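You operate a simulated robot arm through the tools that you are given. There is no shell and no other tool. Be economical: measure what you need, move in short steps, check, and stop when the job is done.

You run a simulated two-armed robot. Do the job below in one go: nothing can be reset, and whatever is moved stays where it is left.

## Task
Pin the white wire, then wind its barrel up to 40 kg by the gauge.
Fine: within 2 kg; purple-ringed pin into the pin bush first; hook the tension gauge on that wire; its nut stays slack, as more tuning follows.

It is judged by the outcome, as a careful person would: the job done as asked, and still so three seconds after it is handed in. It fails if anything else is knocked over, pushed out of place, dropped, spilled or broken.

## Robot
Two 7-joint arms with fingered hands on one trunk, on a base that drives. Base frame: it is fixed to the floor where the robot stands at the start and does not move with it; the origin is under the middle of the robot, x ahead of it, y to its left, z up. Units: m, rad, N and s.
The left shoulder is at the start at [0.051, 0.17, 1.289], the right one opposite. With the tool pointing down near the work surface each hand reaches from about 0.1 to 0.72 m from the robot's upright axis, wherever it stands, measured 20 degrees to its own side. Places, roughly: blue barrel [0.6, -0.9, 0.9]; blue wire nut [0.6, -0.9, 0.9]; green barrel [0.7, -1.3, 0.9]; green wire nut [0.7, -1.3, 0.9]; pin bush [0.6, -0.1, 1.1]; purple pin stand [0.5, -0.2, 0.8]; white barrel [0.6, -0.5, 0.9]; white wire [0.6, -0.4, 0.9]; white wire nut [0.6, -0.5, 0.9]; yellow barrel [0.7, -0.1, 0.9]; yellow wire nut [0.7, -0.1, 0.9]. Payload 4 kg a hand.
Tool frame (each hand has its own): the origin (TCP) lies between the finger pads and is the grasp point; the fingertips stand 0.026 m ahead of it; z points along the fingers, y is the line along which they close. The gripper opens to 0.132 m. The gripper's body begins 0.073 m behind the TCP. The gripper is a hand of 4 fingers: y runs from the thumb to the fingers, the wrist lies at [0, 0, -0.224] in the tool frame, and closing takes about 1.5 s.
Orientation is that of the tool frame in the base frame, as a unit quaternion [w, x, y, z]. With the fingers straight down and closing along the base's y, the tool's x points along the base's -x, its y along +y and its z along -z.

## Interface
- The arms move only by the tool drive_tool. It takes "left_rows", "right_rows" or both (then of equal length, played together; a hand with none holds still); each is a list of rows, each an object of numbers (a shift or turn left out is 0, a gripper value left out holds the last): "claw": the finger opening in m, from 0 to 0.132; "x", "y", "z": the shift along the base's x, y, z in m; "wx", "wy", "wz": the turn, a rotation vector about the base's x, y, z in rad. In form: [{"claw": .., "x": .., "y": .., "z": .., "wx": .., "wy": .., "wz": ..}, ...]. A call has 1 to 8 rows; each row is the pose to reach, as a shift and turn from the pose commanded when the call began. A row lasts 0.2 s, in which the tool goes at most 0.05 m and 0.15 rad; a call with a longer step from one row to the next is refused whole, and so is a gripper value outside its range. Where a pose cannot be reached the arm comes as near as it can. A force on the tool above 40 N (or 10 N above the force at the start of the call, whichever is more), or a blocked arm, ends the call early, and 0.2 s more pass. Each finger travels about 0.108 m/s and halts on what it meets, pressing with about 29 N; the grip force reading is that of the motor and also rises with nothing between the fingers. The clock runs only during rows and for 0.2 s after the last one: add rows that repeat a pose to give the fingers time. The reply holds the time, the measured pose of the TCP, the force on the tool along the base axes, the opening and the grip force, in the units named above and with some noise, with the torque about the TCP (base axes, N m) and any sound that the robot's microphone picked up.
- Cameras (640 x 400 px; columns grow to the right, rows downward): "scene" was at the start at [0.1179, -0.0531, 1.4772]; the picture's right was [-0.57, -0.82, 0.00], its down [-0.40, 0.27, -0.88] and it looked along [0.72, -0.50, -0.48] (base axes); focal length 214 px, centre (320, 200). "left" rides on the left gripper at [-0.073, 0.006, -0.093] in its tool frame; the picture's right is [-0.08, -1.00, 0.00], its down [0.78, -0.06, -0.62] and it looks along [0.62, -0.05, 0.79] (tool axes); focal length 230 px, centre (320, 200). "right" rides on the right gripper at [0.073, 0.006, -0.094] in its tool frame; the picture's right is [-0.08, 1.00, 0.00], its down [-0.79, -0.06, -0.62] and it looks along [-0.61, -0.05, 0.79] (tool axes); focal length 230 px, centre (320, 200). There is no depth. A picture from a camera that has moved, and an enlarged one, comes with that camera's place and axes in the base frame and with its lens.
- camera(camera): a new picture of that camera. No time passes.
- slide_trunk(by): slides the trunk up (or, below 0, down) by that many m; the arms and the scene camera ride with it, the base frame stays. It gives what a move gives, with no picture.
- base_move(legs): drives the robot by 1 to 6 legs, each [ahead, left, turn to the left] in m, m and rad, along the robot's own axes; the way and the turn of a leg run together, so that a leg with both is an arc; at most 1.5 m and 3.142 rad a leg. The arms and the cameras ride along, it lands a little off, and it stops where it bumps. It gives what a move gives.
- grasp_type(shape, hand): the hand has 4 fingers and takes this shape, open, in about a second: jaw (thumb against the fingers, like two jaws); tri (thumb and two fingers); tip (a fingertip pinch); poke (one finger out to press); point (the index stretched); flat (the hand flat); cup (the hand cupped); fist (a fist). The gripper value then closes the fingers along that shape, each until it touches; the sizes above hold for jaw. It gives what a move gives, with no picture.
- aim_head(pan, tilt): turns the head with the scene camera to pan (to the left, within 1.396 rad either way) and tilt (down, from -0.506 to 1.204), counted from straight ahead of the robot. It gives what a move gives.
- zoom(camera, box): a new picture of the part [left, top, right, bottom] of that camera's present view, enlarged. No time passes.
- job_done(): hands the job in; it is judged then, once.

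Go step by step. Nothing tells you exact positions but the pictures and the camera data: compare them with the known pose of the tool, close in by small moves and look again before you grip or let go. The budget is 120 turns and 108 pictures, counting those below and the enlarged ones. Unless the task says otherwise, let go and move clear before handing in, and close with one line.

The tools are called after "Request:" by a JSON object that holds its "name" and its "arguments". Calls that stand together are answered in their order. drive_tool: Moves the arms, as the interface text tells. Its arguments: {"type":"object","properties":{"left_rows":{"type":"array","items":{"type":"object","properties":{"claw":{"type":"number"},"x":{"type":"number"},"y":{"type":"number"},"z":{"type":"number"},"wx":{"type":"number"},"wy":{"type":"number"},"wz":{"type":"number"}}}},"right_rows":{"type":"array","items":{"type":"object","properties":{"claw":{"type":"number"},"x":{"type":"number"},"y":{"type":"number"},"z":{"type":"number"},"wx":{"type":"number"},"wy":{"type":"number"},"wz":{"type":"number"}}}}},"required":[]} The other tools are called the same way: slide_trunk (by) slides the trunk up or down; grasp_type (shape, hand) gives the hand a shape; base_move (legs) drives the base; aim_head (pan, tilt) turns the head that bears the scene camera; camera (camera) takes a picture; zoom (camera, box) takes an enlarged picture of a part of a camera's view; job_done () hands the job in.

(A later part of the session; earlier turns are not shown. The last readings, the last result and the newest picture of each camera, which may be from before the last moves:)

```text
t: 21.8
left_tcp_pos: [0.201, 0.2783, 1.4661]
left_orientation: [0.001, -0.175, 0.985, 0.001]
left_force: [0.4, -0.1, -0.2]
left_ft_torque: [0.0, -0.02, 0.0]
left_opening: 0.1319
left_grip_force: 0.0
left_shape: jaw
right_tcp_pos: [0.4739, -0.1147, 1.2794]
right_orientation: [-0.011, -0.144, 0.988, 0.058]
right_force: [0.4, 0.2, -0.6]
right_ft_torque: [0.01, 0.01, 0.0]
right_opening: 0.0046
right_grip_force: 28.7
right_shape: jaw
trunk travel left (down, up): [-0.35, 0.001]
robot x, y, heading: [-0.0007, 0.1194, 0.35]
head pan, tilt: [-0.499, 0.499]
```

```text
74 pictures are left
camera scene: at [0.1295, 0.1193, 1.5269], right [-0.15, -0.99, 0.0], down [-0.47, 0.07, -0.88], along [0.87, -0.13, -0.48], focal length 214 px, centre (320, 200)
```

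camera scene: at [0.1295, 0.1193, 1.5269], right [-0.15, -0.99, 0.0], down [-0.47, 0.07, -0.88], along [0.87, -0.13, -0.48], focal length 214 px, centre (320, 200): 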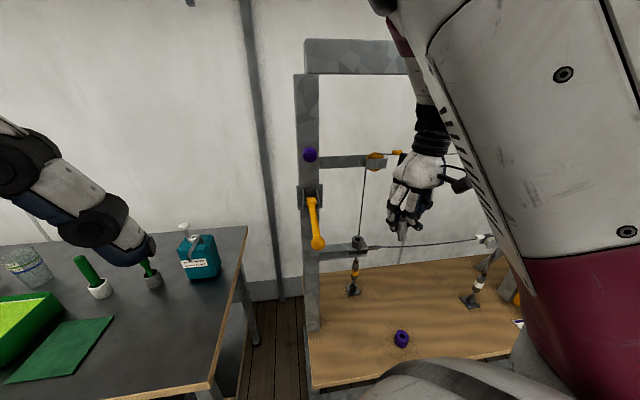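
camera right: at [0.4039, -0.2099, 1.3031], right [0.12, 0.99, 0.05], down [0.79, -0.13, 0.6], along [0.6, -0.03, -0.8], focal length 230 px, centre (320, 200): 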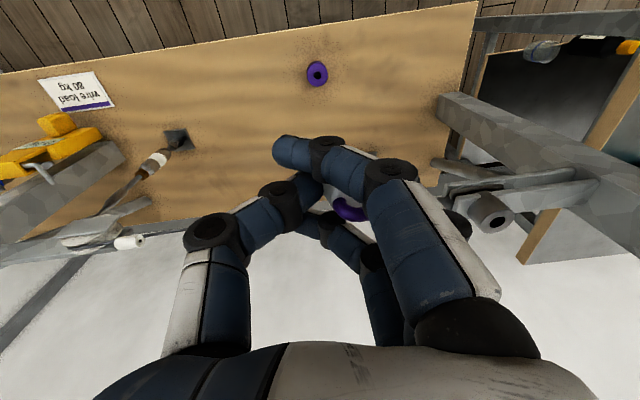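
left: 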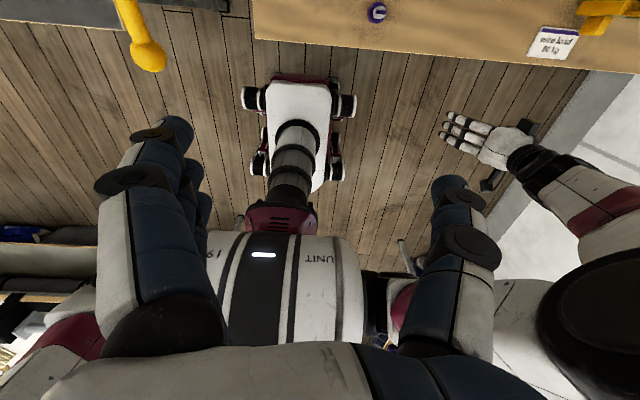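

The yellow knob works out at about (0.41,0.08,1.29), so I'll keep the arm right of it. Next I'll bring the pin above the bush while straightening the hand.

Request:
{"name": "drive_tool", "arguments": {"right_rows": [{"x": 0.02, "y": 0.01, "wx": -0.03, "wy": -0.003, "wz": -0.123}, {"x": 0.045, "y": 0.025, "wx": -0.06, "wy": -0.005, "wz": -0.245}, {"x": 0.07, "y": 0.04, "z": -0.01, "wx": -0.09, "wy": -0.008, "wz": -0.368}, {"x": 0.095, "y": 0.06, "z": -0.02, "wx": -0.119, "wy": -0.01, "wz": -0.49}, {"x": 0.095, "y": 0.06, "z": -0.03, "wx": -0.119, "wy": -0.01, "wz": -0.49}, {"x": 0.095, "y": 0.06, "z": -0.03, "wx": -0.119, "wy": -0.01, "wz": -0.49}]}}

Request:
{"name": "camera", "arguments": {"camera": "scene"}}

Request:
{"name": "camera", "arguments": {"camera": "right"}}

```text
t: 23.2
left_tcp_pos: [0.2012, 0.2777, 1.4659]
left_orientation: [0.0, -0.175, 0.985, 0.001]
left_force: [0.9, -0.2, -0.2]
left_ft_torque: [0.06, -0.04, 0.0]
left_opening: 0.1318
left_grip_force: 0.0
left_shape: jaw
right_tcp_pos: [0.5708, -0.0591, 1.254]
right_orientation: [-0.011, 0.105, 0.994, -0.004]
right_force: [0.8, 0.0, -0.5]
right_ft_torque: [-0.02, 0.0, 0.01]
right_opening: 0.0047
right_grip_force: 28.7
right_shape: jaw
trunk travel left (down, up): [-0.35, 0.001]
robot x, y, heading: [-0.0005, 0.1216, 0.348]
head pan, tilt: [-0.499, 0.499]
```

```text
73 pictures are left
camera scene: at [0.1298, 0.1194, 1.5269], right [-0.15, -0.99, 0.0], down [-0.47, 0.07, -0.88], along [0.87, -0.13, -0.48], focal length 214 px, centre (320, 200)
```

scene: 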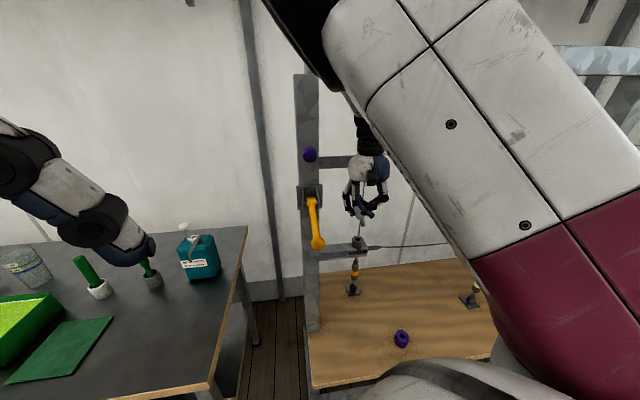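

```text
72 pictures are left
camera right: at [0.5021, -0.0365, 1.3494], right [0.28, 0.96, -0.01], down [0.77, -0.22, 0.6], along [0.57, -0.18, -0.8], focal length 230 px, centre (320, 200)
```

right: 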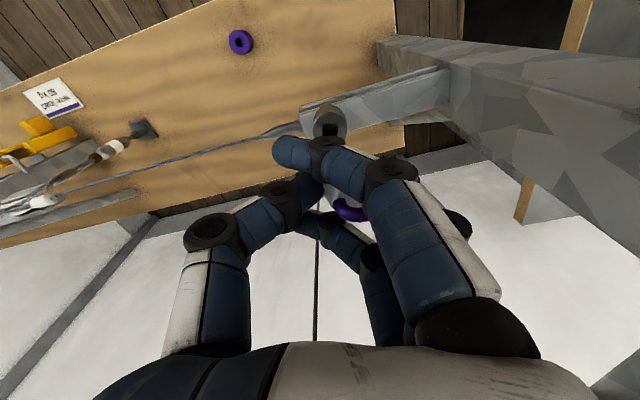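

Now upright and nearly above the bush. Zooming both views to align the pin tip and the hole.

Request:
{"name": "zoom", "arguments": {"camera": "scene", "box": [330, 170, 410, 270]}}

Request:
{"name": "zoom", "arguments": {"camera": "right", "box": [260, 70, 420, 230]}}

```text
4.00 times, centred on (370, 220) of scene
camera zoom: at [0.1298, 0.1194, 1.5269], right [-0.15, -0.99, 0.0], down [-0.47, 0.07, -0.88], along [0.87, -0.13, -0.48], focal length 858 px, centre (120, 120)
```

zoom: 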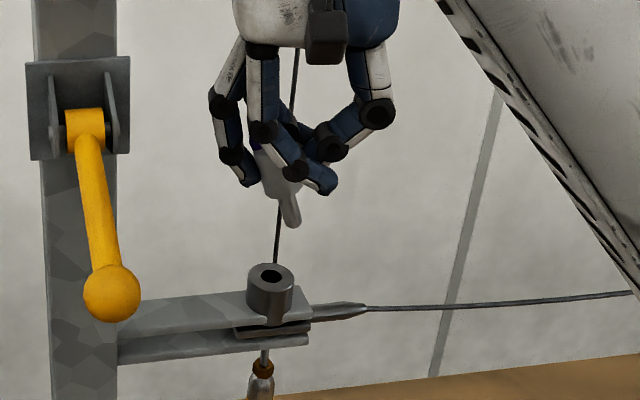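

```text
2.50 times, centred on (340, 150) of right
camera zoom: at [0.5021, -0.0365, 1.3494], right [0.28, 0.96, -0.01], down [0.77, -0.22, 0.6], along [0.57, -0.18, -0.8], focal length 575 px, centre (270, 325)
```

zoom: 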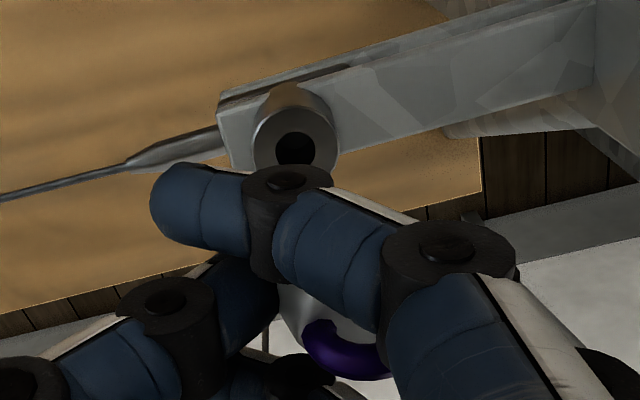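

The pin is tilted in the grasp, its tip leaning toward -y by roughly 0.35–0.45 rad. I'll tilt the hand about x to bring the pin vertical and measure closely.

Request:
{"name": "drive_tool", "arguments": {"right_rows": [{"wx": 0.12, "wy": -0.007}, {"wx": 0.24, "wy": -0.014}, {"wx": 0.35, "wy": -0.02}, {"wx": 0.35, "wy": -0.02}, {"wx": 0.35, "wy": -0.02}]}}

Request:
{"name": "zoom", "arguments": {"camera": "scene", "box": [340, 190, 396, 250]}}

Request:
{"name": "zoom", "arguments": {"camera": "right", "box": [260, 70, 420, 230]}}

```text
t: 24.4
left_tcp_pos: [0.2025, 0.2769, 1.4669]
left_orientation: [0.001, -0.174, 0.985, 0.0]
left_force: [-0.6, 0.2, -0.9]
left_ft_torque: [0.0, 0.01, -0.03]
left_opening: 0.1314
left_grip_force: 0.1
left_shape: jaw
right_tcp_pos: [0.5698, -0.0466, 1.2573]
right_orientation: [-0.008, 0.083, 0.986, 0.147]
right_force: [0.2, -1.1, -0.5]
right_ft_torque: [-0.02, -0.02, -0.01]
right_opening: 0.0045
right_grip_force: 29.0
right_shape: jaw
trunk travel left (down, up): [-0.35, 0.001]
robot x, y, heading: [0.0008, 0.1224, 0.355]
head pan, tilt: [-0.499, 0.499]
```

```text
6.67 times, centred on (368, 220) of scene
camera zoom: at [0.1297, 0.1187, 1.527], right [-0.15, -0.99, 0.0], down [-0.47, 0.07, -0.88], along [0.87, -0.13, -0.48], focal length 1430 px, centre (0, 67)
```

zoom: 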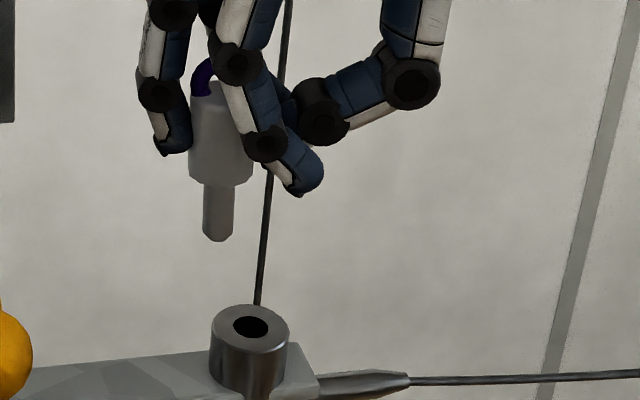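

```text
2.50 times, centred on (340, 150) of right
camera zoom: at [0.4975, -0.0557, 1.3515], right [0.24, 0.93, 0.28], down [0.76, -0.36, 0.54], along [0.61, 0.08, -0.79], focal length 575 px, centre (270, 325)
```

zoom: 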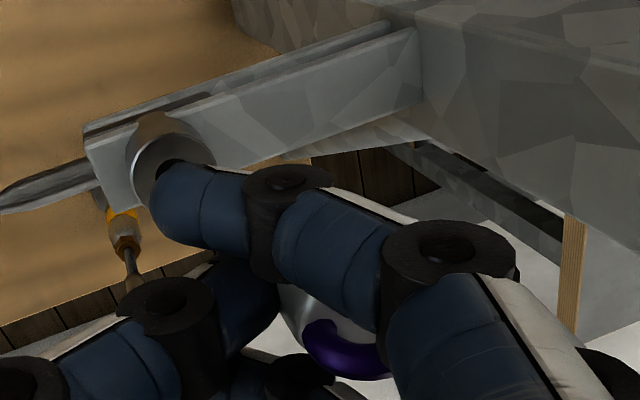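

The pin is almost vertical in this view (about 0.06 rad left). To see its tilt in the depth direction, I'll yaw the hand by -0.75 rad slightly away from the bush and look again.

Request:
{"name": "drive_tool", "arguments": {"right_rows": [{"x": -0.02, "z": 0.005, "wz": -0.12}, {"x": -0.04, "z": 0.01, "wz": -0.25}, {"x": -0.05, "z": 0.01, "wz": -0.38}, {"x": -0.06, "z": 0.01, "wz": -0.51}, {"x": -0.06, "z": 0.01, "wz": -0.63}, {"x": -0.06, "z": 0.01, "wz": -0.75}, {"x": -0.06, "z": 0.01, "wz": -0.75}]}}

Request:
{"name": "zoom", "arguments": {"camera": "scene", "box": [340, 190, 396, 250]}}

```text
t: 26.0
left_tcp_pos: [0.2019, 0.2778, 1.4659]
left_orientation: [0.001, -0.174, 0.985, 0.001]
left_force: [0.7, -0.8, -0.4]
left_ft_torque: [-0.02, 0.01, -0.02]
left_opening: 0.132
left_grip_force: 0.0
left_shape: jaw
right_tcp_pos: [0.5092, -0.0543, 1.259]
right_orientation: [0.025, 0.454, 0.877, 0.155]
right_force: [0.7, 0.0, -0.4]
right_ft_torque: [0.04, 0.01, 0.0]
right_opening: 0.0047
right_grip_force: 28.9
right_shape: jaw
trunk travel left (down, up): [-0.35, 0.001]
robot x, y, heading: [-0.003, 0.121, 0.35]
head pan, tilt: [-0.499, 0.499]
```

```text
6.67 times, centred on (368, 220) of scene
camera zoom: at [0.1299, 0.1191, 1.5269], right [-0.15, -0.99, 0.0], down [-0.47, 0.07, -0.88], along [0.87, -0.13, -0.48], focal length 1430 px, centre (0, 67)
```

zoom: 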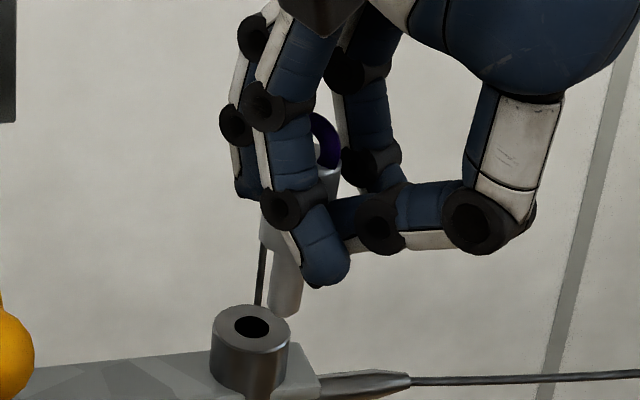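

From the two views the pin tip needs about (+0.05, -0.06) rad more tilt correction, and the tip sits near (0,+0.017,-0.057) from the TCP. I'll yaw back, then correct and position above the hole.

Request:
{"name": "drive_tool", "arguments": {"right_rows": [{"wz": 0.13}, {"wz": 0.26}, {"wz": 0.39}, {"x": 0.02, "wz": 0.52}, {"x": 0.04, "wz": 0.64}, {"x": 0.06, "wz": 0.75}, {"x": 0.06, "wz": 0.75}]}}

Request:
{"name": "drive_tool", "arguments": {"right_rows": [{"y": -0.01, "wx": 0.05, "wy": -0.06}, {"y": -0.018, "wx": 0.05, "wy": -0.06}, {"y": -0.018, "wx": 0.05, "wy": -0.06}, {"y": -0.018, "wx": 0.05, "wy": -0.06}]}}

Request:
{"name": "zoom", "arguments": {"camera": "scene", "box": [340, 190, 396, 250]}}

```text
t: 27.6
left_tcp_pos: [0.2023, 0.2789, 1.4667]
left_orientation: [0.001, -0.174, 0.985, 0.0]
left_force: [0.2, 0.1, -0.3]
left_ft_torque: [0.0, -0.03, 0.0]
left_opening: 0.1323
left_grip_force: 0.1
left_shape: jaw
right_tcp_pos: [0.5706, -0.0465, 1.2687]
right_orientation: [-0.007, 0.081, 0.986, 0.147]
right_force: [0.1, 0.8, -0.3]
right_ft_torque: [0.02, 0.01, -0.02]
right_opening: 0.0045
right_grip_force: 29.1
right_shape: jaw
trunk travel left (down, up): [-0.35, 0.001]
robot x, y, heading: [0.0004, 0.1214, 0.349]
head pan, tilt: [-0.499, 0.499]
```

```text
t: 28.6
left_tcp_pos: [0.2025, 0.2785, 1.4659]
left_orientation: [0.001, -0.174, 0.985, 0.0]
left_force: [-0.7, 0.1, -0.6]
left_ft_torque: [0.04, 0.02, -0.01]
left_opening: 0.1319
left_grip_force: 0.1
left_shape: jaw
right_tcp_pos: [0.5703, -0.0642, 1.2678]
right_orientation: [0.02, 0.077, 0.982, 0.173]
right_force: [-0.1, -0.4, -0.9]
right_ft_torque: [-0.03, -0.01, -0.01]
right_opening: 0.0045
right_grip_force: 29.4
right_shape: jaw
trunk travel left (down, up): [-0.35, 0.001]
robot x, y, heading: [-0.0049, 0.1193, 0.355]
head pan, tilt: [-0.499, 0.499]
```

```text
6.67 times, centred on (368, 220) of scene
camera zoom: at [0.1295, 0.1191, 1.527], right [-0.15, -0.99, 0.0], down [-0.47, 0.07, -0.88], along [0.87, -0.13, -0.48], focal length 1430 px, centre (0, 67)
```

zoom: 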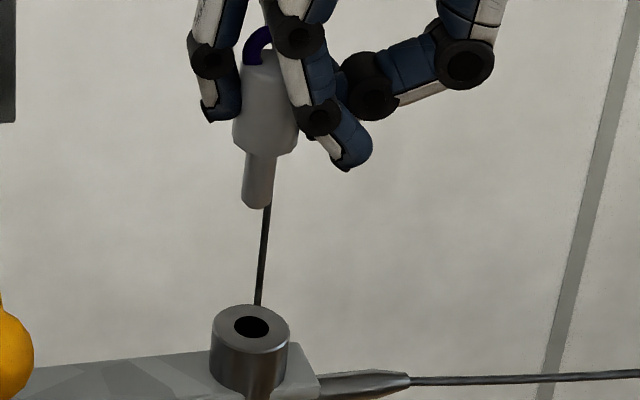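

The pin is vertical now; it needs about 3 mm toward -y. I'll descend to just above the hole and recheck.

Request:
{"name": "drive_tool", "arguments": {"right_rows": [{"x": 0.001, "y": -0.003, "z": -0.02}, {"x": 0.001, "y": -0.003, "z": -0.048}, {"x": 0.001, "y": -0.003, "z": -0.048}, {"x": 0.001, "y": -0.003, "z": -0.048}]}}

Request:
{"name": "zoom", "arguments": {"camera": "scene", "box": [340, 190, 396, 250]}}

Request:
{"name": "zoom", "arguments": {"camera": "right", "box": [260, 70, 420, 230]}}

```text
t: 29.6
left_tcp_pos: [0.2033, 0.2789, 1.4657]
left_orientation: [0.001, -0.174, 0.985, -0.001]
left_force: [-0.1, -0.1, 0.3]
left_ft_torque: [-0.03, 0.0, 0.0]
left_opening: 0.1318
left_grip_force: 0.0
left_shape: jaw
right_tcp_pos: [0.5708, -0.0679, 1.2207]
right_orientation: [0.02, 0.077, 0.981, 0.174]
right_force: [0.0, 1.1, -1.5]
right_ft_torque: [-0.03, -0.01, -0.02]
right_opening: 0.0042
right_grip_force: 29.2
right_shape: jaw
trunk travel left (down, up): [-0.35, 0.001]
robot x, y, heading: [0.0054, 0.1169, 0.349]
head pan, tilt: [-0.499, 0.499]
```

```text
6.67 times, centred on (368, 220) of scene
camera zoom: at [0.1299, 0.1192, 1.5269], right [-0.15, -0.99, 0.0], down [-0.47, 0.07, -0.88], along [0.87, -0.13, -0.48], focal length 1430 px, centre (0, 67)
```

zoom: 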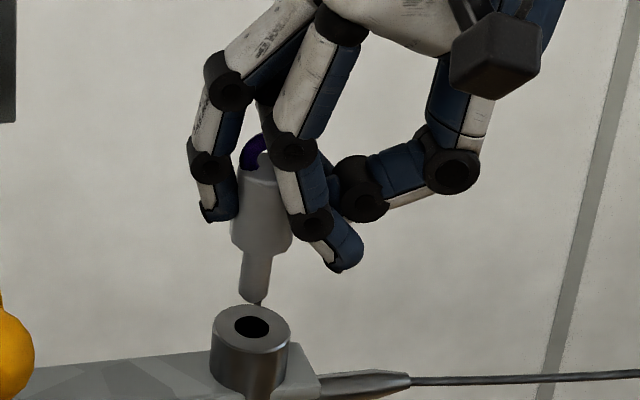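

```text
2.50 times, centred on (340, 150) of right
camera zoom: at [0.4942, -0.0817, 1.3094], right [0.22, 0.91, 0.34], down [0.72, -0.39, 0.57], along [0.65, 0.12, -0.75], focal length 575 px, centre (270, 325)
```

zoom: 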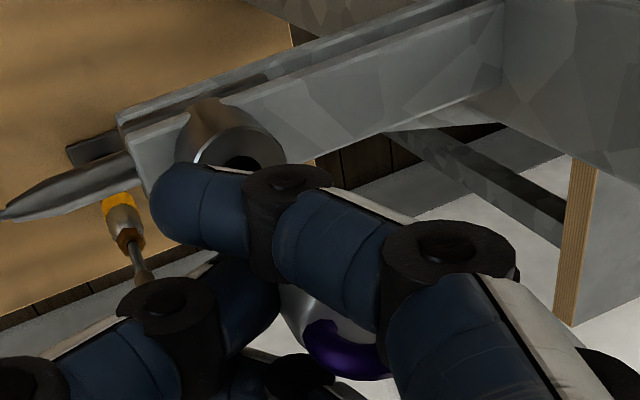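

The tip is aligned with the hole in this view. I'll lower gently, watching the force.

Request:
{"name": "drive_tool", "arguments": {"right_rows": [{"z": -0.008}, {"z": -0.015}, {"z": -0.02}]}}

Request:
{"name": "zoom", "arguments": {"camera": "scene", "box": [340, 190, 396, 250]}}

```text
t: 30.4
left_tcp_pos: [0.2028, 0.2769, 1.4663]
left_orientation: [0.001, -0.174, 0.985, 0.001]
left_force: [0.8, -1.2, -0.1]
left_ft_torque: [-0.02, -0.01, 0.0]
left_opening: 0.1318
left_grip_force: 0.1
left_shape: jaw
right_tcp_pos: [0.5697, -0.0677, 1.2002]
right_orientation: [0.021, 0.077, 0.981, 0.174]
right_force: [-0.6, -1.0, 0.3]
right_ft_torque: [-0.05, 0.04, 0.02]
right_opening: 0.0047
right_grip_force: 29.0
right_shape: jaw
trunk travel left (down, up): [-0.35, 0.001]
robot x, y, heading: [0.0006, 0.1197, 0.351]
head pan, tilt: [-0.499, 0.499]
```

```text
6.67 times, centred on (368, 220) of scene
camera zoom: at [0.1296, 0.1191, 1.527], right [-0.15, -0.99, 0.0], down [-0.47, 0.07, -0.88], along [0.87, -0.13, -0.48], focal length 1430 px, centre (0, 67)
```

zoom: 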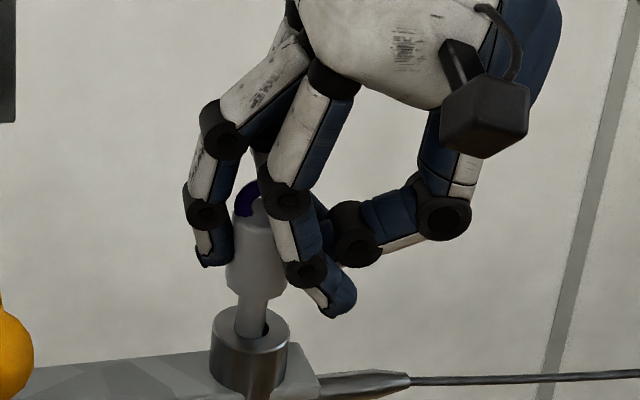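

No contact force and the tip has entered the hole, slightly to its near-left side. I'll shift 1 mm and keep lowering.

Request:
{"name": "drive_tool", "arguments": {"right_rows": [{"x": 0.0005, "y": -0.001, "z": -0.005}, {"x": 0.0005, "y": -0.001, "z": -0.01}, {"x": 0.0005, "y": -0.001, "z": -0.015}]}}

Request:
{"name": "zoom", "arguments": {"camera": "scene", "box": [340, 190, 396, 250]}}

```text
t: 31.2
left_tcp_pos: [0.2022, 0.2784, 1.4653]
left_orientation: [0.001, -0.175, 0.985, 0.0]
left_force: [0.0, 0.0, 0.1]
left_ft_torque: [0.02, 0.0, 0.01]
left_opening: 0.1317
left_grip_force: 0.0
left_shape: jaw
right_tcp_pos: [0.5709, -0.0694, 1.184]
right_orientation: [0.019, 0.078, 0.982, 0.174]
right_force: [0.7, 0.1, -0.6]
right_ft_torque: [-0.01, 0.0, 0.01]
right_opening: 0.0047
right_grip_force: 29.1
right_shape: jaw
trunk travel left (down, up): [-0.35, 0.001]
robot x, y, heading: [-0.0065, 0.1198, 0.349]
head pan, tilt: [-0.499, 0.499]
```

```text
6.67 times, centred on (368, 220) of scene
camera zoom: at [0.1297, 0.1192, 1.5269], right [-0.15, -0.99, 0.0], down [-0.47, 0.07, -0.88], along [0.87, -0.13, -0.48], focal length 1430 px, centre (0, 67)
```

zoom: 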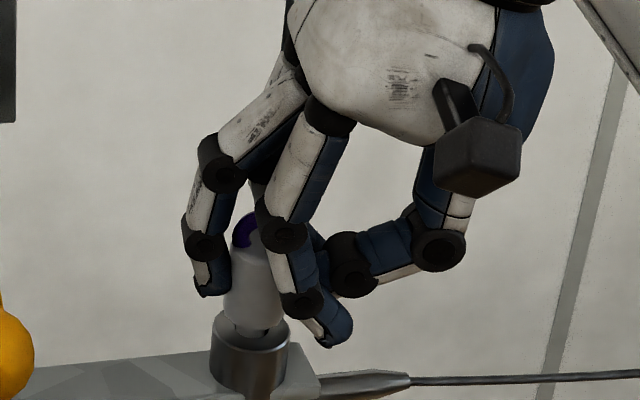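

The shank is most of the way in with a few millimetres left. Lowering until it seats.

Request:
{"name": "drive_tool", "arguments": {"right_rows": [{"z": -0.003}, {"z": -0.006}, {"z": -0.009}]}}

Request:
{"name": "zoom", "arguments": {"camera": "scene", "box": [340, 190, 396, 250]}}

```text
t: 32.0
left_tcp_pos: [0.2026, 0.2787, 1.4671]
left_orientation: [0.0, -0.174, 0.985, -0.001]
left_force: [0.7, -0.4, -0.1]
left_ft_torque: [0.0, 0.02, 0.04]
left_opening: 0.132
left_grip_force: 0.1
left_shape: jaw
right_tcp_pos: [0.5709, -0.0682, 1.1763]
right_orientation: [0.021, 0.078, 0.981, 0.174]
right_force: [0.3, -0.3, 1.4]
right_ft_torque: [0.03, 0.01, 0.0]
right_opening: 0.0046
right_grip_force: 29.1
right_shape: jaw
trunk travel left (down, up): [-0.35, 0.001]
robot x, y, heading: [-0.0004, 0.1218, 0.352]
head pan, tilt: [-0.499, 0.499]
```

```text
6.67 times, centred on (368, 220) of scene
camera zoom: at [0.1292, 0.1192, 1.527], right [-0.15, -0.99, 0.0], down [-0.47, 0.07, -0.88], along [0.87, -0.13, -0.48], focal length 1430 px, centre (0, 67)
```

zoom: 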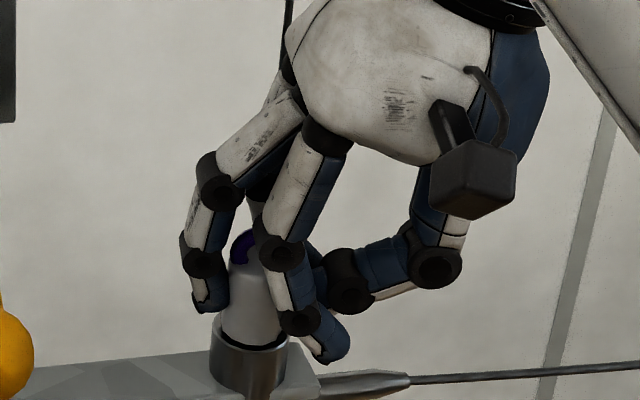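

It still has no contact force; a few more millimetres down.

Request:
{"name": "drive_tool", "arguments": {"right_rows": [{"z": -0.003}, {"z": -0.006}, {"z": -0.009}]}}

Request:
{"name": "zoom", "arguments": {"camera": "scene", "box": [340, 190, 396, 250]}}

```text
t: 32.8
left_tcp_pos: [0.1999, 0.2781, 1.4668]
left_orientation: [0.002, -0.175, 0.985, 0.001]
left_force: [0.3, 0.1, -0.9]
left_ft_torque: [-0.01, 0.02, 0.01]
left_opening: 0.1317
left_grip_force: 0.1
left_shape: jaw
right_tcp_pos: [0.5698, -0.0697, 1.1678]
right_orientation: [0.022, 0.078, 0.982, 0.173]
right_force: [1.4, -9.0, 21.0]
right_ft_torque: [0.35, -0.09, -0.05]
right_opening: 0.0065
right_grip_force: 29.2
right_shape: jaw
trunk travel left (down, up): [-0.35, 0.001]
robot x, y, heading: [0.0028, 0.1226, 0.35]
head pan, tilt: [-0.499, 0.499]
```

```text
6.67 times, centred on (368, 220) of scene
camera zoom: at [0.1275, 0.1181, 1.5273], right [-0.15, -0.99, 0.0], down [-0.47, 0.07, -0.88], along [0.87, -0.13, -0.48], focal length 1430 px, centre (0, 67)
```

zoom: 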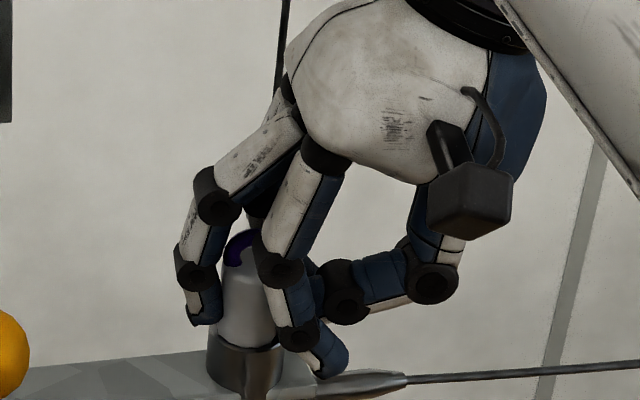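

Force has risen to 21 N, so the head (or thumb) is on the bush. I'll ease back a few mm, release, and look.

Request:
{"name": "drive_tool", "arguments": {"right_rows": [{"z": 0.003}, {"z": 0.003, "claw": 0.02}, {"z": 0.003, "claw": 0.04}, {"z": 0.003, "claw": 0.06}, {"z": 0.003, "claw": 0.07}, {"z": 0.003}]}}

Request:
{"name": "zoom", "arguments": {"camera": "scene", "box": [340, 190, 396, 250]}}

```text
t: 34.2
left_tcp_pos: [0.2025, 0.278, 1.4657]
left_orientation: [0.001, -0.174, 0.985, -0.001]
left_force: [0.3, 0.1, -0.3]
left_ft_torque: [0.01, 0.0, -0.01]
left_opening: 0.1318
left_grip_force: 0.0
left_shape: jaw
right_tcp_pos: [0.5721, -0.0676, 1.169]
right_orientation: [0.02, 0.078, 0.982, 0.174]
right_force: [1.1, 0.2, -0.3]
right_ft_torque: [0.03, -0.01, 0.02]
right_opening: 0.069
right_grip_force: 0.0
right_shape: jaw
trunk travel left (down, up): [-0.35, 0.001]
robot x, y, heading: [-0.0015, 0.12, 0.351]
head pan, tilt: [-0.499, 0.499]
```

```text
6.67 times, centred on (368, 220) of scene
camera zoom: at [0.1299, 0.1186, 1.5269], right [-0.15, -0.99, 0.0], down [-0.47, 0.07, -0.88], along [0.87, -0.13, -0.48], focal length 1430 px, centre (0, 67)
```

zoom: 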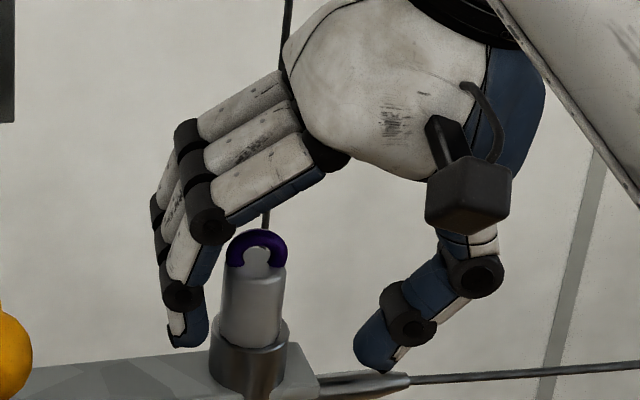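

The pin is seated upright in the bush. I'll raise the hand clear, then look at the gauge side.

Request:
{"name": "drive_tool", "arguments": {"right_rows": [{"z": 0.03}, {"z": 0.07}, {"z": 0.11}, {"z": 0.14}, {"x": -0.04, "y": -0.02, "z": 0.15}, {"x": -0.08, "y": -0.04, "z": 0.15}, {"x": -0.12, "y": -0.06, "z": 0.15}, {"x": -0.16, "y": -0.08, "z": 0.15}]}}

Request:
{"name": "zoom", "arguments": {"camera": "scene", "box": [330, 190, 410, 270]}}

```text
t: 36.0
left_tcp_pos: [0.1948, 0.2761, 1.4684]
left_orientation: [0.004, -0.174, 0.985, 0.001]
left_force: [-1.0, -1.3, 0.4]
left_ft_torque: [0.04, -0.1, 0.03]
left_opening: 0.132
left_grip_force: 0.0
left_shape: jaw
right_tcp_pos: [0.4053, -0.1523, 1.3208]
right_orientation: [0.023, 0.077, 0.981, 0.174]
right_force: [-1.6, -0.5, -0.4]
right_ft_torque: [0.01, -0.1, -0.01]
right_opening: 0.0696
right_grip_force: 0.1
right_shape: jaw
trunk travel left (down, up): [-0.35, 0.001]
robot x, y, heading: [-0.0041, 0.1183, 0.353]
head pan, tilt: [-0.499, 0.499]
```

```text
5.00 times, centred on (370, 230) of scene
camera zoom: at [0.1222, 0.1166, 1.5279], right [-0.15, -0.99, 0.0], down [-0.47, 0.07, -0.88], along [0.87, -0.13, -0.47], focal length 1072 px, centre (70, 50)
```

zoom: 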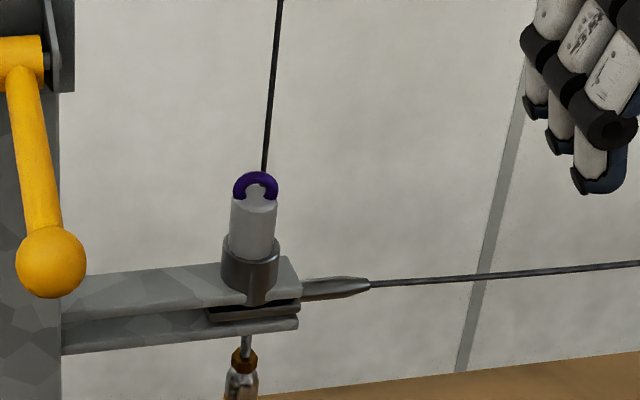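

The pin is seated with the tongue end trapped. Now I'll turn the base straight again and drive to the right, in front of the white wire.

Request:
{"name": "base_move", "arguments": {"legs": [[0, 0, -0.35], [0, -0.42, 0]]}}

Request:
{"name": "aim_head", "arguments": {"pan": -0.35, "tilt": 0.6}}

Request:
{"name": "camera", "arguments": {"camera": "scene"}}

Request:
{"name": "camera", "arguments": {"camera": "right"}}

```text
t: 41.5
left_tcp_pos: [0.2388, -0.2361, 1.4661]
left_orientation: [0.0, 0.004, 1.0, 0.001]
left_force: [0.9, -0.3, -0.4]
left_ft_torque: [0.01, 0.03, -0.04]
left_opening: 0.1319
left_grip_force: 0.0
left_shape: jaw
right_tcp_pos: [0.2846, -0.7096, 1.3186]
right_orientation: [0.051, 0.253, 0.952, 0.167]
right_force: [-0.4, -1.0, 0.3]
right_ft_torque: [0.0, 0.01, 0.02]
right_opening: 0.0699
right_grip_force: 0.0
right_shape: jaw
trunk travel left (down, up): [-0.35, 0.001]
robot x, y, heading: [-0.0026, -0.3099, -0.008]
head pan, tilt: [-0.499, 0.499]
```

```text
t: 42.2
left_tcp_pos: [0.2408, -0.2354, 1.4655]
left_orientation: [0.001, 0.005, 1.0, 0.001]
left_force: [0.1, 0.3, -0.1]
left_ft_torque: [0.0, -0.02, 0.02]
left_opening: 0.1319
left_grip_force: 0.1
left_shape: jaw
right_tcp_pos: [0.2863, -0.7102, 1.3191]
right_orientation: [0.051, 0.253, 0.952, 0.167]
right_force: [-0.5, 0.0, -0.1]
right_ft_torque: [-0.02, -0.02, 0.02]
right_opening: 0.0696
right_grip_force: 0.1
right_shape: jaw
trunk travel left (down, up): [-0.35, 0.001]
robot x, y, heading: [-0.0053, -0.3129, -0.008]
head pan, tilt: [-0.351, 0.6]
```

```text
57 pictures are left
camera scene: at [0.1201, -0.3449, 1.5179], right [-0.35, -0.94, 0.0], down [-0.53, 0.2, -0.83], along [0.77, -0.29, -0.56], focal length 214 px, centre (320, 200)
```

scene: 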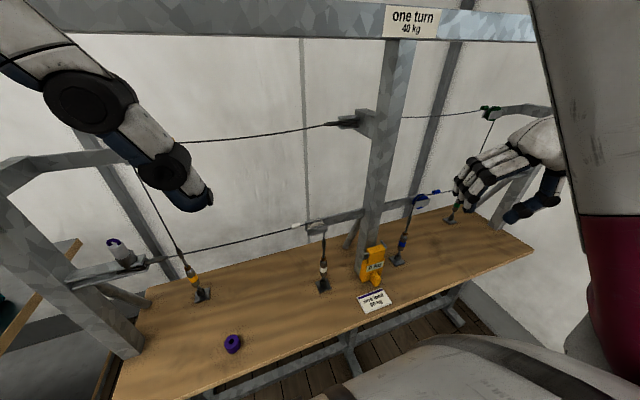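

```text
56 pictures are left
camera right: at [0.2075, -0.695, 1.4083], right [0.53, 0.78, 0.34], down [0.54, -0.62, 0.57], along [0.65, -0.12, -0.75], focal length 230 px, centre (320, 200)
```

right: 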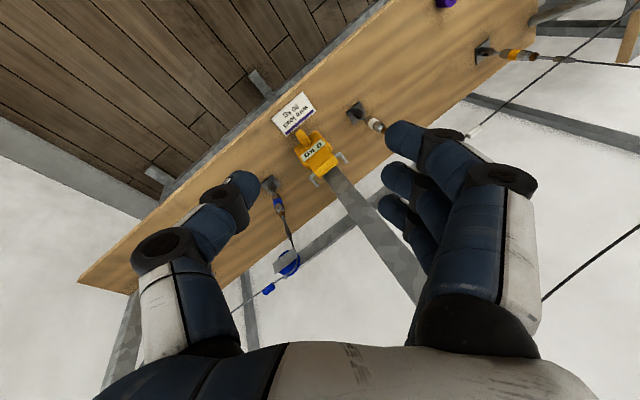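

Good overview: the gauge stands in front of the mid post. Zooming on the gauge, the white pulley and the barrel from both cameras.

Request:
{"name": "zoom", "arguments": {"camera": "scene", "box": [280, 200, 420, 310]}}

Request:
{"name": "zoom", "arguments": {"camera": "right", "box": [260, 80, 420, 200]}}

```text
3.64 times, centred on (350, 255) of scene
camera zoom: at [0.1201, -0.3449, 1.5179], right [-0.35, -0.94, 0.0], down [-0.53, 0.2, -0.83], along [0.77, -0.29, -0.56], focal length 780 px, centre (211, 0)
```

zoom: 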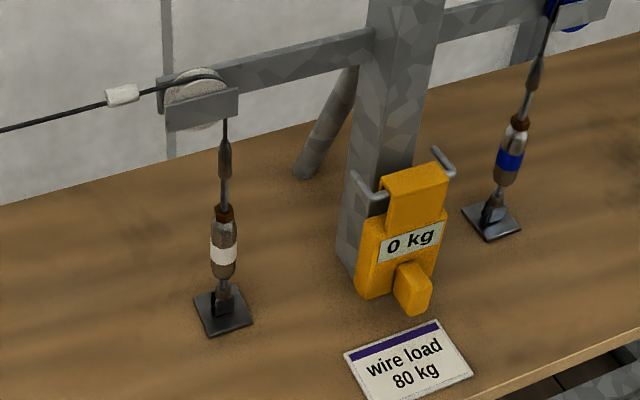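

```text
3.33 times, centred on (340, 140) of right
camera zoom: at [0.2075, -0.695, 1.4083], right [0.53, 0.78, 0.34], down [0.54, -0.62, 0.57], along [0.65, -0.12, -0.75], focal length 767 px, centre (253, 400)
```

zoom: 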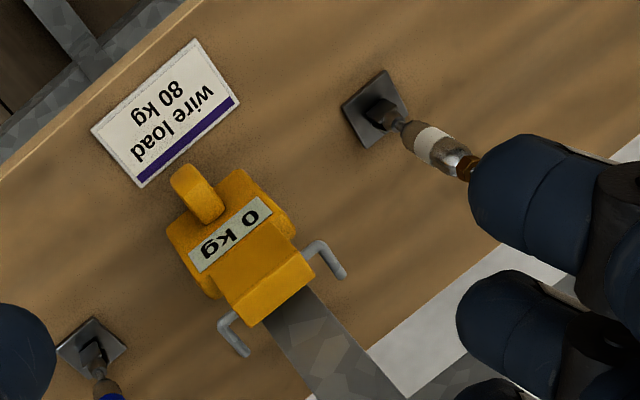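

I need finer detail on the gauge's hooks.

Request:
{"name": "zoom", "arguments": {"camera": "scene", "box": [352, 236, 384, 288]}}

Request:
{"name": "zoom", "arguments": {"camera": "right", "box": [296, 120, 352, 172]}}

```text
7.69 times, centred on (368, 262) of scene
camera zoom: at [0.1201, -0.3449, 1.5179], right [-0.35, -0.94, 0.0], down [-0.53, 0.2, -0.83], along [0.77, -0.29, -0.56], focal length 1650 px, centre (-49, -277)
```

zoom: 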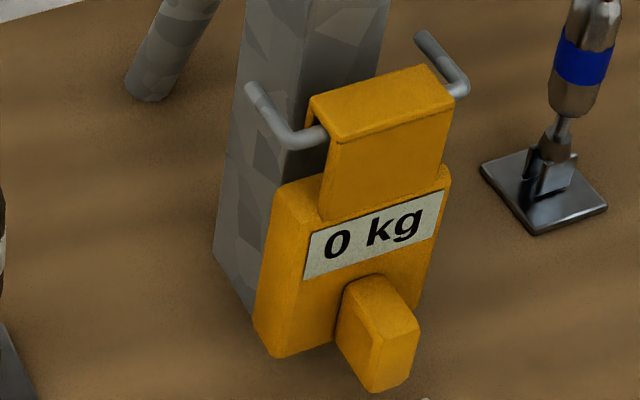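

```text
7.69 times, centred on (324, 146) of right
camera zoom: at [0.2075, -0.695, 1.4083], right [0.53, 0.78, 0.34], down [0.54, -0.62, 0.57], along [0.65, -0.12, -0.75], focal length 1770 px, centre (289, 615)
```

zoom: 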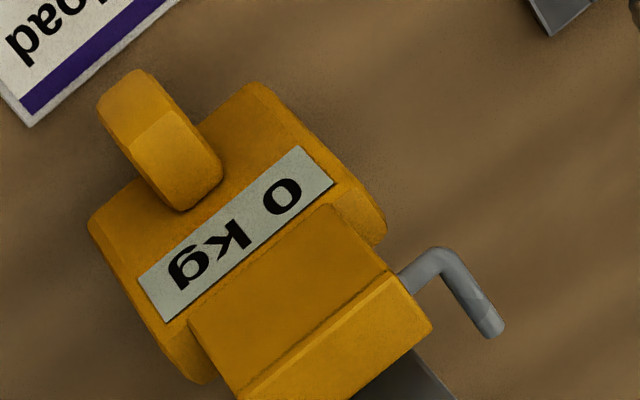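

The gauge stands square at y≈-0.703 with two hooks pointing away from me (+x) at z≈0.96 and a handle block at about (0.495,-0.70,0.84). The barrel is vertical at (0.57,-0.527). I'll pitch the right hand forward 60° to take the handle.

Request:
{"name": "drive_tool", "arguments": {"right_rows": [{"x": 0.012, "z": -0.025, "wx": -0.071, "wy": -0.114, "wz": 0.036}, {"x": 0.025, "z": -0.05, "wx": -0.143, "wy": -0.228, "wz": 0.072}, {"x": 0.037, "z": -0.075, "wx": -0.214, "wy": -0.341, "wz": 0.107}, {"x": 0.05, "z": -0.1, "wx": -0.286, "wy": -0.455, "wz": 0.143}, {"x": 0.062, "z": -0.125, "wx": -0.357, "wy": -0.569, "wz": 0.179}, {"x": 0.075, "z": -0.15, "wx": -0.428, "wy": -0.683, "wz": 0.215}, {"x": 0.087, "y": 0.005, "z": -0.175, "wx": -0.5, "wy": -0.796, "wz": 0.25}, {"x": 0.1, "y": 0.008, "z": -0.2, "wx": -0.571, "wy": -0.91, "wz": 0.286}]}}

Request:
{"name": "drive_tool", "arguments": {"right_rows": [{"z": -0.04}, {"z": -0.08}, {"z": -0.11}, {"z": -0.14}, {"z": -0.16}, {"z": -0.16}]}}

Request:
{"name": "camera", "arguments": {"camera": "right"}}

Request:
{"name": "camera", "arguments": {"camera": "scene"}}

```text
t: 44.0
left_tcp_pos: [0.2417, -0.2369, 1.4669]
left_orientation: [0.0, 0.005, 1.0, 0.0]
left_force: [-0.9, -0.5, 0.5]
left_ft_torque: [-0.01, 0.01, 0.02]
left_opening: 0.132
left_grip_force: 0.1
left_shape: jaw
right_tcp_pos: [0.4028, -0.722, 1.1048]
right_orientation: [0.501, 0.0, 0.865, 0.0]
right_force: [0.6, 0.3, -0.3]
right_ft_torque: [-0.01, 0.02, -0.01]
right_opening: 0.0696
right_grip_force: 0.1
right_shape: jaw
right hand out of reach, approached as far as the arm can: row 4, 5, 6, 7, 8
trunk travel left (down, up): [-0.35, 0.001]
robot x, y, heading: [-0.006, -0.3135, -0.011]
head pan, tilt: [-0.351, 0.6]
```

```text
t: 45.4
left_tcp_pos: [0.2406, -0.2351, 1.4662]
left_orientation: [0.001, 0.005, 1.0, 0.0]
left_force: [-0.2, -0.5, -0.2]
left_ft_torque: [-0.03, 0.0, 0.02]
left_opening: 0.1319
left_grip_force: 0.0
left_shape: jaw
right_tcp_pos: [0.4025, -0.721, 0.9451]
right_orientation: [0.5, 0.0, 0.866, 0.0]
right_force: [-0.6, -0.1, 0.4]
right_ft_torque: [-0.03, 0.0, -0.01]
right_opening: 0.0697
right_grip_force: 0.1
right_shape: jaw
trunk travel left (down, up): [-0.35, 0.001]
robot x, y, heading: [-0.0048, -0.3102, -0.009]
head pan, tilt: [-0.351, 0.6]
```

```text
51 pictures are left
camera right: at [0.2847, -0.7143, 0.9296], right [0.04, 1.0, 0.07], down [-0.14, -0.06, 0.99], along [0.99, -0.05, 0.14], focal length 230 px, centre (320, 200)
```

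right: 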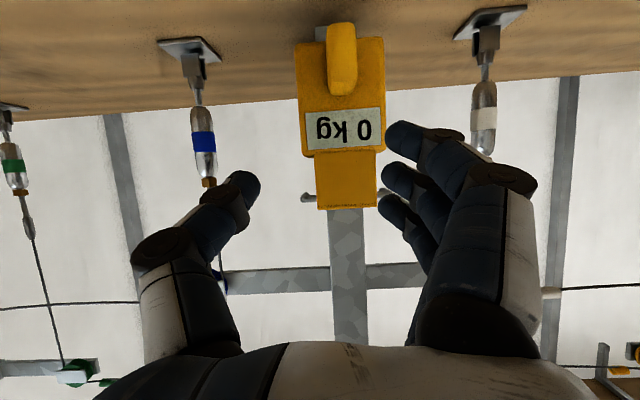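

```text
50 pictures are left
camera scene: at [0.1201, -0.3449, 1.5179], right [-0.35, -0.94, 0.0], down [-0.53, 0.2, -0.83], along [0.77, -0.29, -0.56], focal length 214 px, centre (320, 200)
```

scene: 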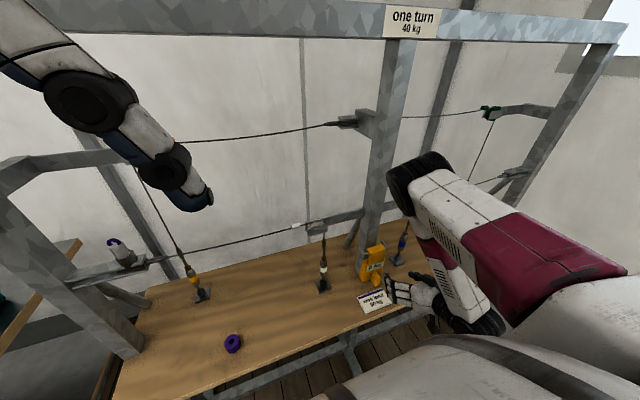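

The hand is now pitched exactly, and the handle centre is at about (0.48–0.51,-0.70,0.845). I'll align in y, then move in along the tool axis.

Request:
{"name": "drive_tool", "arguments": {"right_rows": [{"y": 0.01, "z": -0.02}, {"y": 0.021, "z": -0.05}, {"x": 0.03, "y": 0.021, "z": -0.07}, {"x": 0.05, "y": 0.021, "z": -0.085}, {"x": 0.05, "y": 0.021, "z": -0.085}]}}

Request:
{"name": "camera", "arguments": {"camera": "right"}}

Request:
{"name": "zoom", "arguments": {"camera": "scene", "box": [340, 225, 440, 315]}}

```text
t: 46.6
left_tcp_pos: [0.24, -0.2353, 1.4661]
left_orientation: [0.001, 0.005, 1.0, 0.0]
left_force: [0.4, 0.8, -0.2]
left_ft_torque: [0.0, -0.02, -0.01]
left_opening: 0.1321
left_grip_force: 0.1
left_shape: jaw
right_tcp_pos: [0.453, -0.7, 0.8624]
right_orientation: [0.5, 0.0, 0.866, 0.0]
right_force: [-0.3, 0.1, -0.2]
right_ft_torque: [-0.01, 0.0, 0.04]
right_opening: 0.0697
right_grip_force: 0.0
right_shape: jaw
trunk travel left (down, up): [-0.35, 0.001]
robot x, y, heading: [-0.0044, -0.3135, -0.012]
head pan, tilt: [-0.351, 0.6]
```

```text
49 pictures are left
camera right: at [0.3351, -0.6929, 0.8459], right [0.04, 1.0, 0.07], down [-0.14, -0.06, 0.99], along [0.99, -0.05, 0.14], focal length 230 px, centre (320, 200)
```

right: 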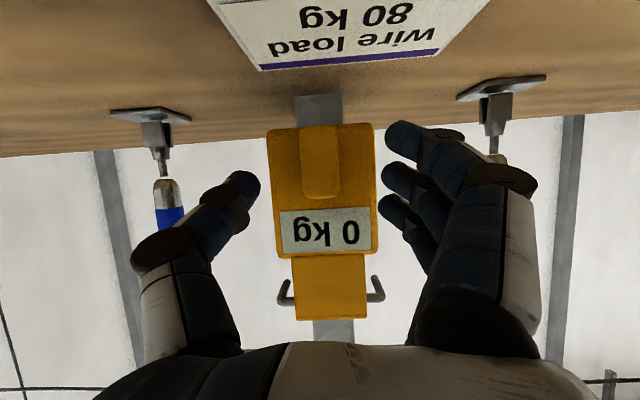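

```text
4.44 times, centred on (390, 270) of scene
camera zoom: at [0.12, -0.3447, 1.5179], right [-0.35, -0.94, 0.0], down [-0.53, 0.2, -0.83], along [0.77, -0.29, -0.56], focal length 953 px, centre (9, -111)
```

zoom: 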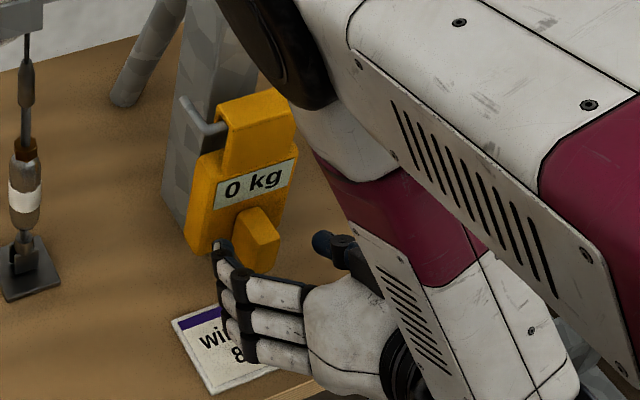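

Well aligned. Moving in the last bit and closing on the handle.

Request:
{"name": "drive_tool", "arguments": {"right_rows": [{"x": 0.015, "z": -0.008}, {"x": 0.03, "z": -0.015}, {"x": 0.03, "z": -0.015, "claw": 0.045}, {"x": 0.03, "z": -0.015, "claw": 0.025}, {"x": 0.03, "z": -0.015, "claw": 0.012}, {"x": 0.03, "z": -0.015}, {"x": 0.03, "z": -0.015}]}}

Request:
{"name": "camera", "arguments": {"camera": "right"}}

```text
t: 48.2
left_tcp_pos: [0.2405, -0.2358, 1.4653]
left_orientation: [0.0, 0.005, 1.0, 0.0]
left_force: [-0.7, -0.4, 0.2]
left_ft_torque: [0.01, 0.02, 0.02]
left_opening: 0.1317
left_grip_force: 0.0
left_shape: jaw
right_tcp_pos: [0.4836, -0.6981, 0.8473]
right_orientation: [0.499, -0.001, 0.867, 0.001]
right_force: [-1.3, 0.1, -0.3]
right_ft_torque: [0.0, 0.02, 0.03]
right_opening: 0.027
right_grip_force: 28.6
right_shape: jaw
trunk travel left (down, up): [-0.35, 0.001]
robot x, y, heading: [-0.0062, -0.3083, -0.008]
head pan, tilt: [-0.351, 0.6]
```

```text
47 pictures are left
camera right: at [0.3651, -0.6919, 0.8309], right [0.04, 1.0, 0.07], down [-0.14, -0.06, 0.99], along [0.99, -0.05, 0.14], focal length 230 px, centre (320, 200)
```

right: 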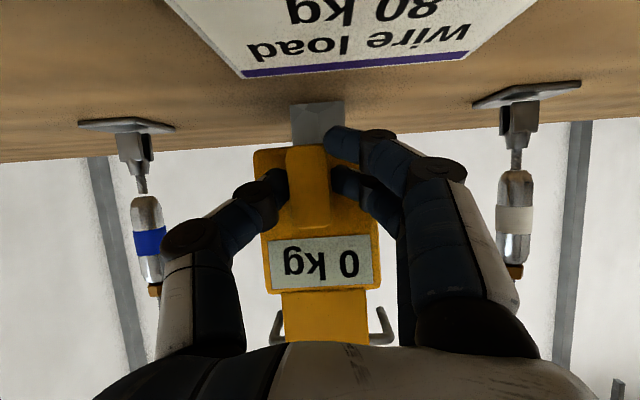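

A firm grip at 27 mm opening. I'll lift slightly, back away from the post, then raise it.

Request:
{"name": "drive_tool", "arguments": {"right_rows": [{"z": 0.01}, {"z": 0.025}, {"x": -0.03, "z": 0.04}, {"x": -0.07, "z": 0.06}, {"x": -0.1, "z": 0.09}, {"x": -0.11, "z": 0.13}, {"x": -0.11, "z": 0.17}, {"x": -0.11, "z": 0.2}]}}

Request:
{"name": "camera", "arguments": {"camera": "scene"}}

```text
t: 50.0
left_tcp_pos: [0.2398, -0.2351, 1.4659]
left_orientation: [0.001, 0.005, 1.0, 0.0]
left_force: [0.6, -0.5, -0.4]
left_ft_torque: [0.01, 0.0, 0.02]
left_opening: 0.1321
left_grip_force: 0.1
left_shape: jaw
right_tcp_pos: [0.3727, -0.7004, 1.0461]
right_orientation: [0.5, 0.0, 0.866, 0.0]
right_force: [-0.3, 0.3, -3.7]
right_ft_torque: [0.01, 0.17, -0.03]
right_opening: 0.0266
right_grip_force: 29.2
right_shape: jaw
trunk travel left (down, up): [-0.35, 0.001]
robot x, y, heading: [-0.0066, -0.3116, -0.011]
head pan, tilt: [-0.351, 0.6]
```

```text
46 pictures are left
camera scene: at [0.1201, -0.3447, 1.5179], right [-0.35, -0.94, 0.0], down [-0.53, 0.2, -0.83], along [0.77, -0.29, -0.56], focal length 214 px, centre (320, 200)
```

scene: 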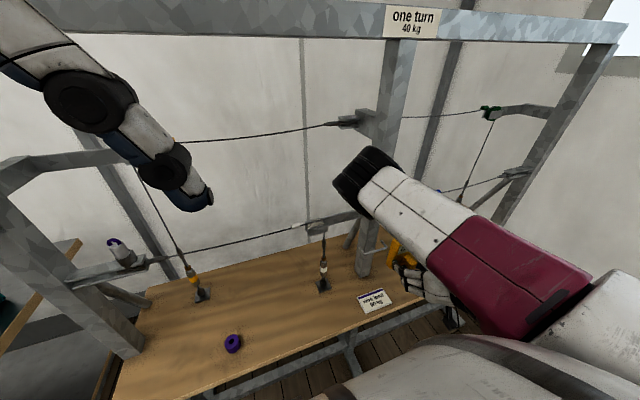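

The gauge weighs only about 0.35 kg and is held well. I'll drive left, then use the hand camera to locate the white wire precisely.

Request:
{"name": "base_move", "arguments": {"legs": [[0, 0.3, 0]]}}

Request:
{"name": "camera", "arguments": {"camera": "scene"}}

Request:
{"name": "camera", "arguments": {"camera": "right"}}

```text
t: 53.2
left_tcp_pos: [0.2434, 0.0633, 1.4661]
left_orientation: [0.001, 0.005, 1.0, -0.001]
left_force: [-0.5, 0.0, -0.4]
left_ft_torque: [0.02, -0.01, 0.01]
left_opening: 0.132
left_grip_force: 0.0
left_shape: jaw
right_tcp_pos: [0.3759, -0.4008, 1.0447]
right_orientation: [0.5, -0.001, 0.866, 0.001]
right_force: [-0.5, 0.2, -3.3]
right_ft_torque: [0.0, 0.15, -0.03]
right_opening: 0.0267
right_grip_force: 28.7
right_shape: jaw
trunk travel left (down, up): [-0.35, 0.001]
robot x, y, heading: [-0.004, -0.0139, -0.01]
head pan, tilt: [-0.351, 0.6]
```

```text
45 pictures are left
camera scene: at [0.1232, -0.045, 1.5179], right [-0.35, -0.94, 0.0], down [-0.53, 0.2, -0.82], along [0.77, -0.29, -0.57], focal length 214 px, centre (320, 200)
```

scene: 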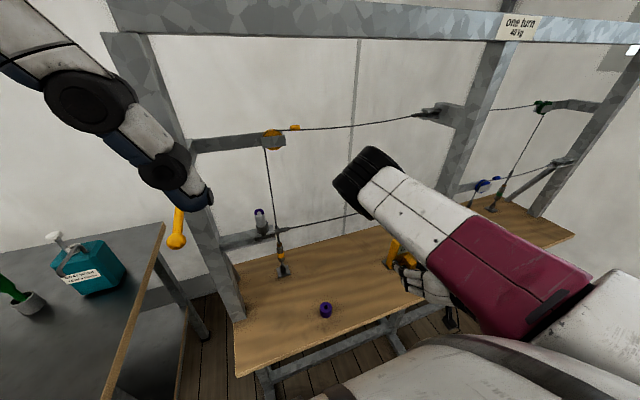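

```text
44 pictures are left
camera right: at [0.2585, -0.3936, 1.0296], right [0.04, 1.0, 0.07], down [-0.14, -0.06, 0.99], along [0.99, -0.05, 0.14], focal length 230 px, centre (320, 200)
```

right: 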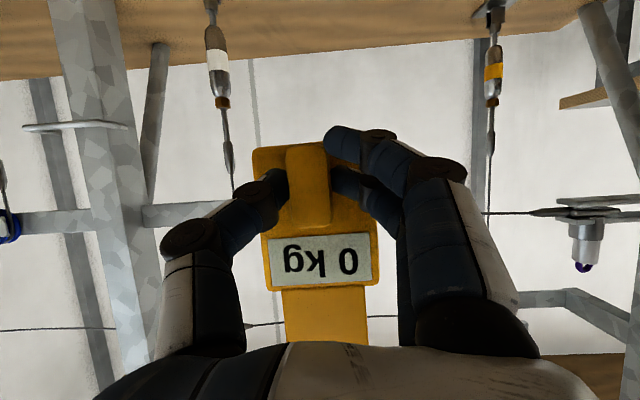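

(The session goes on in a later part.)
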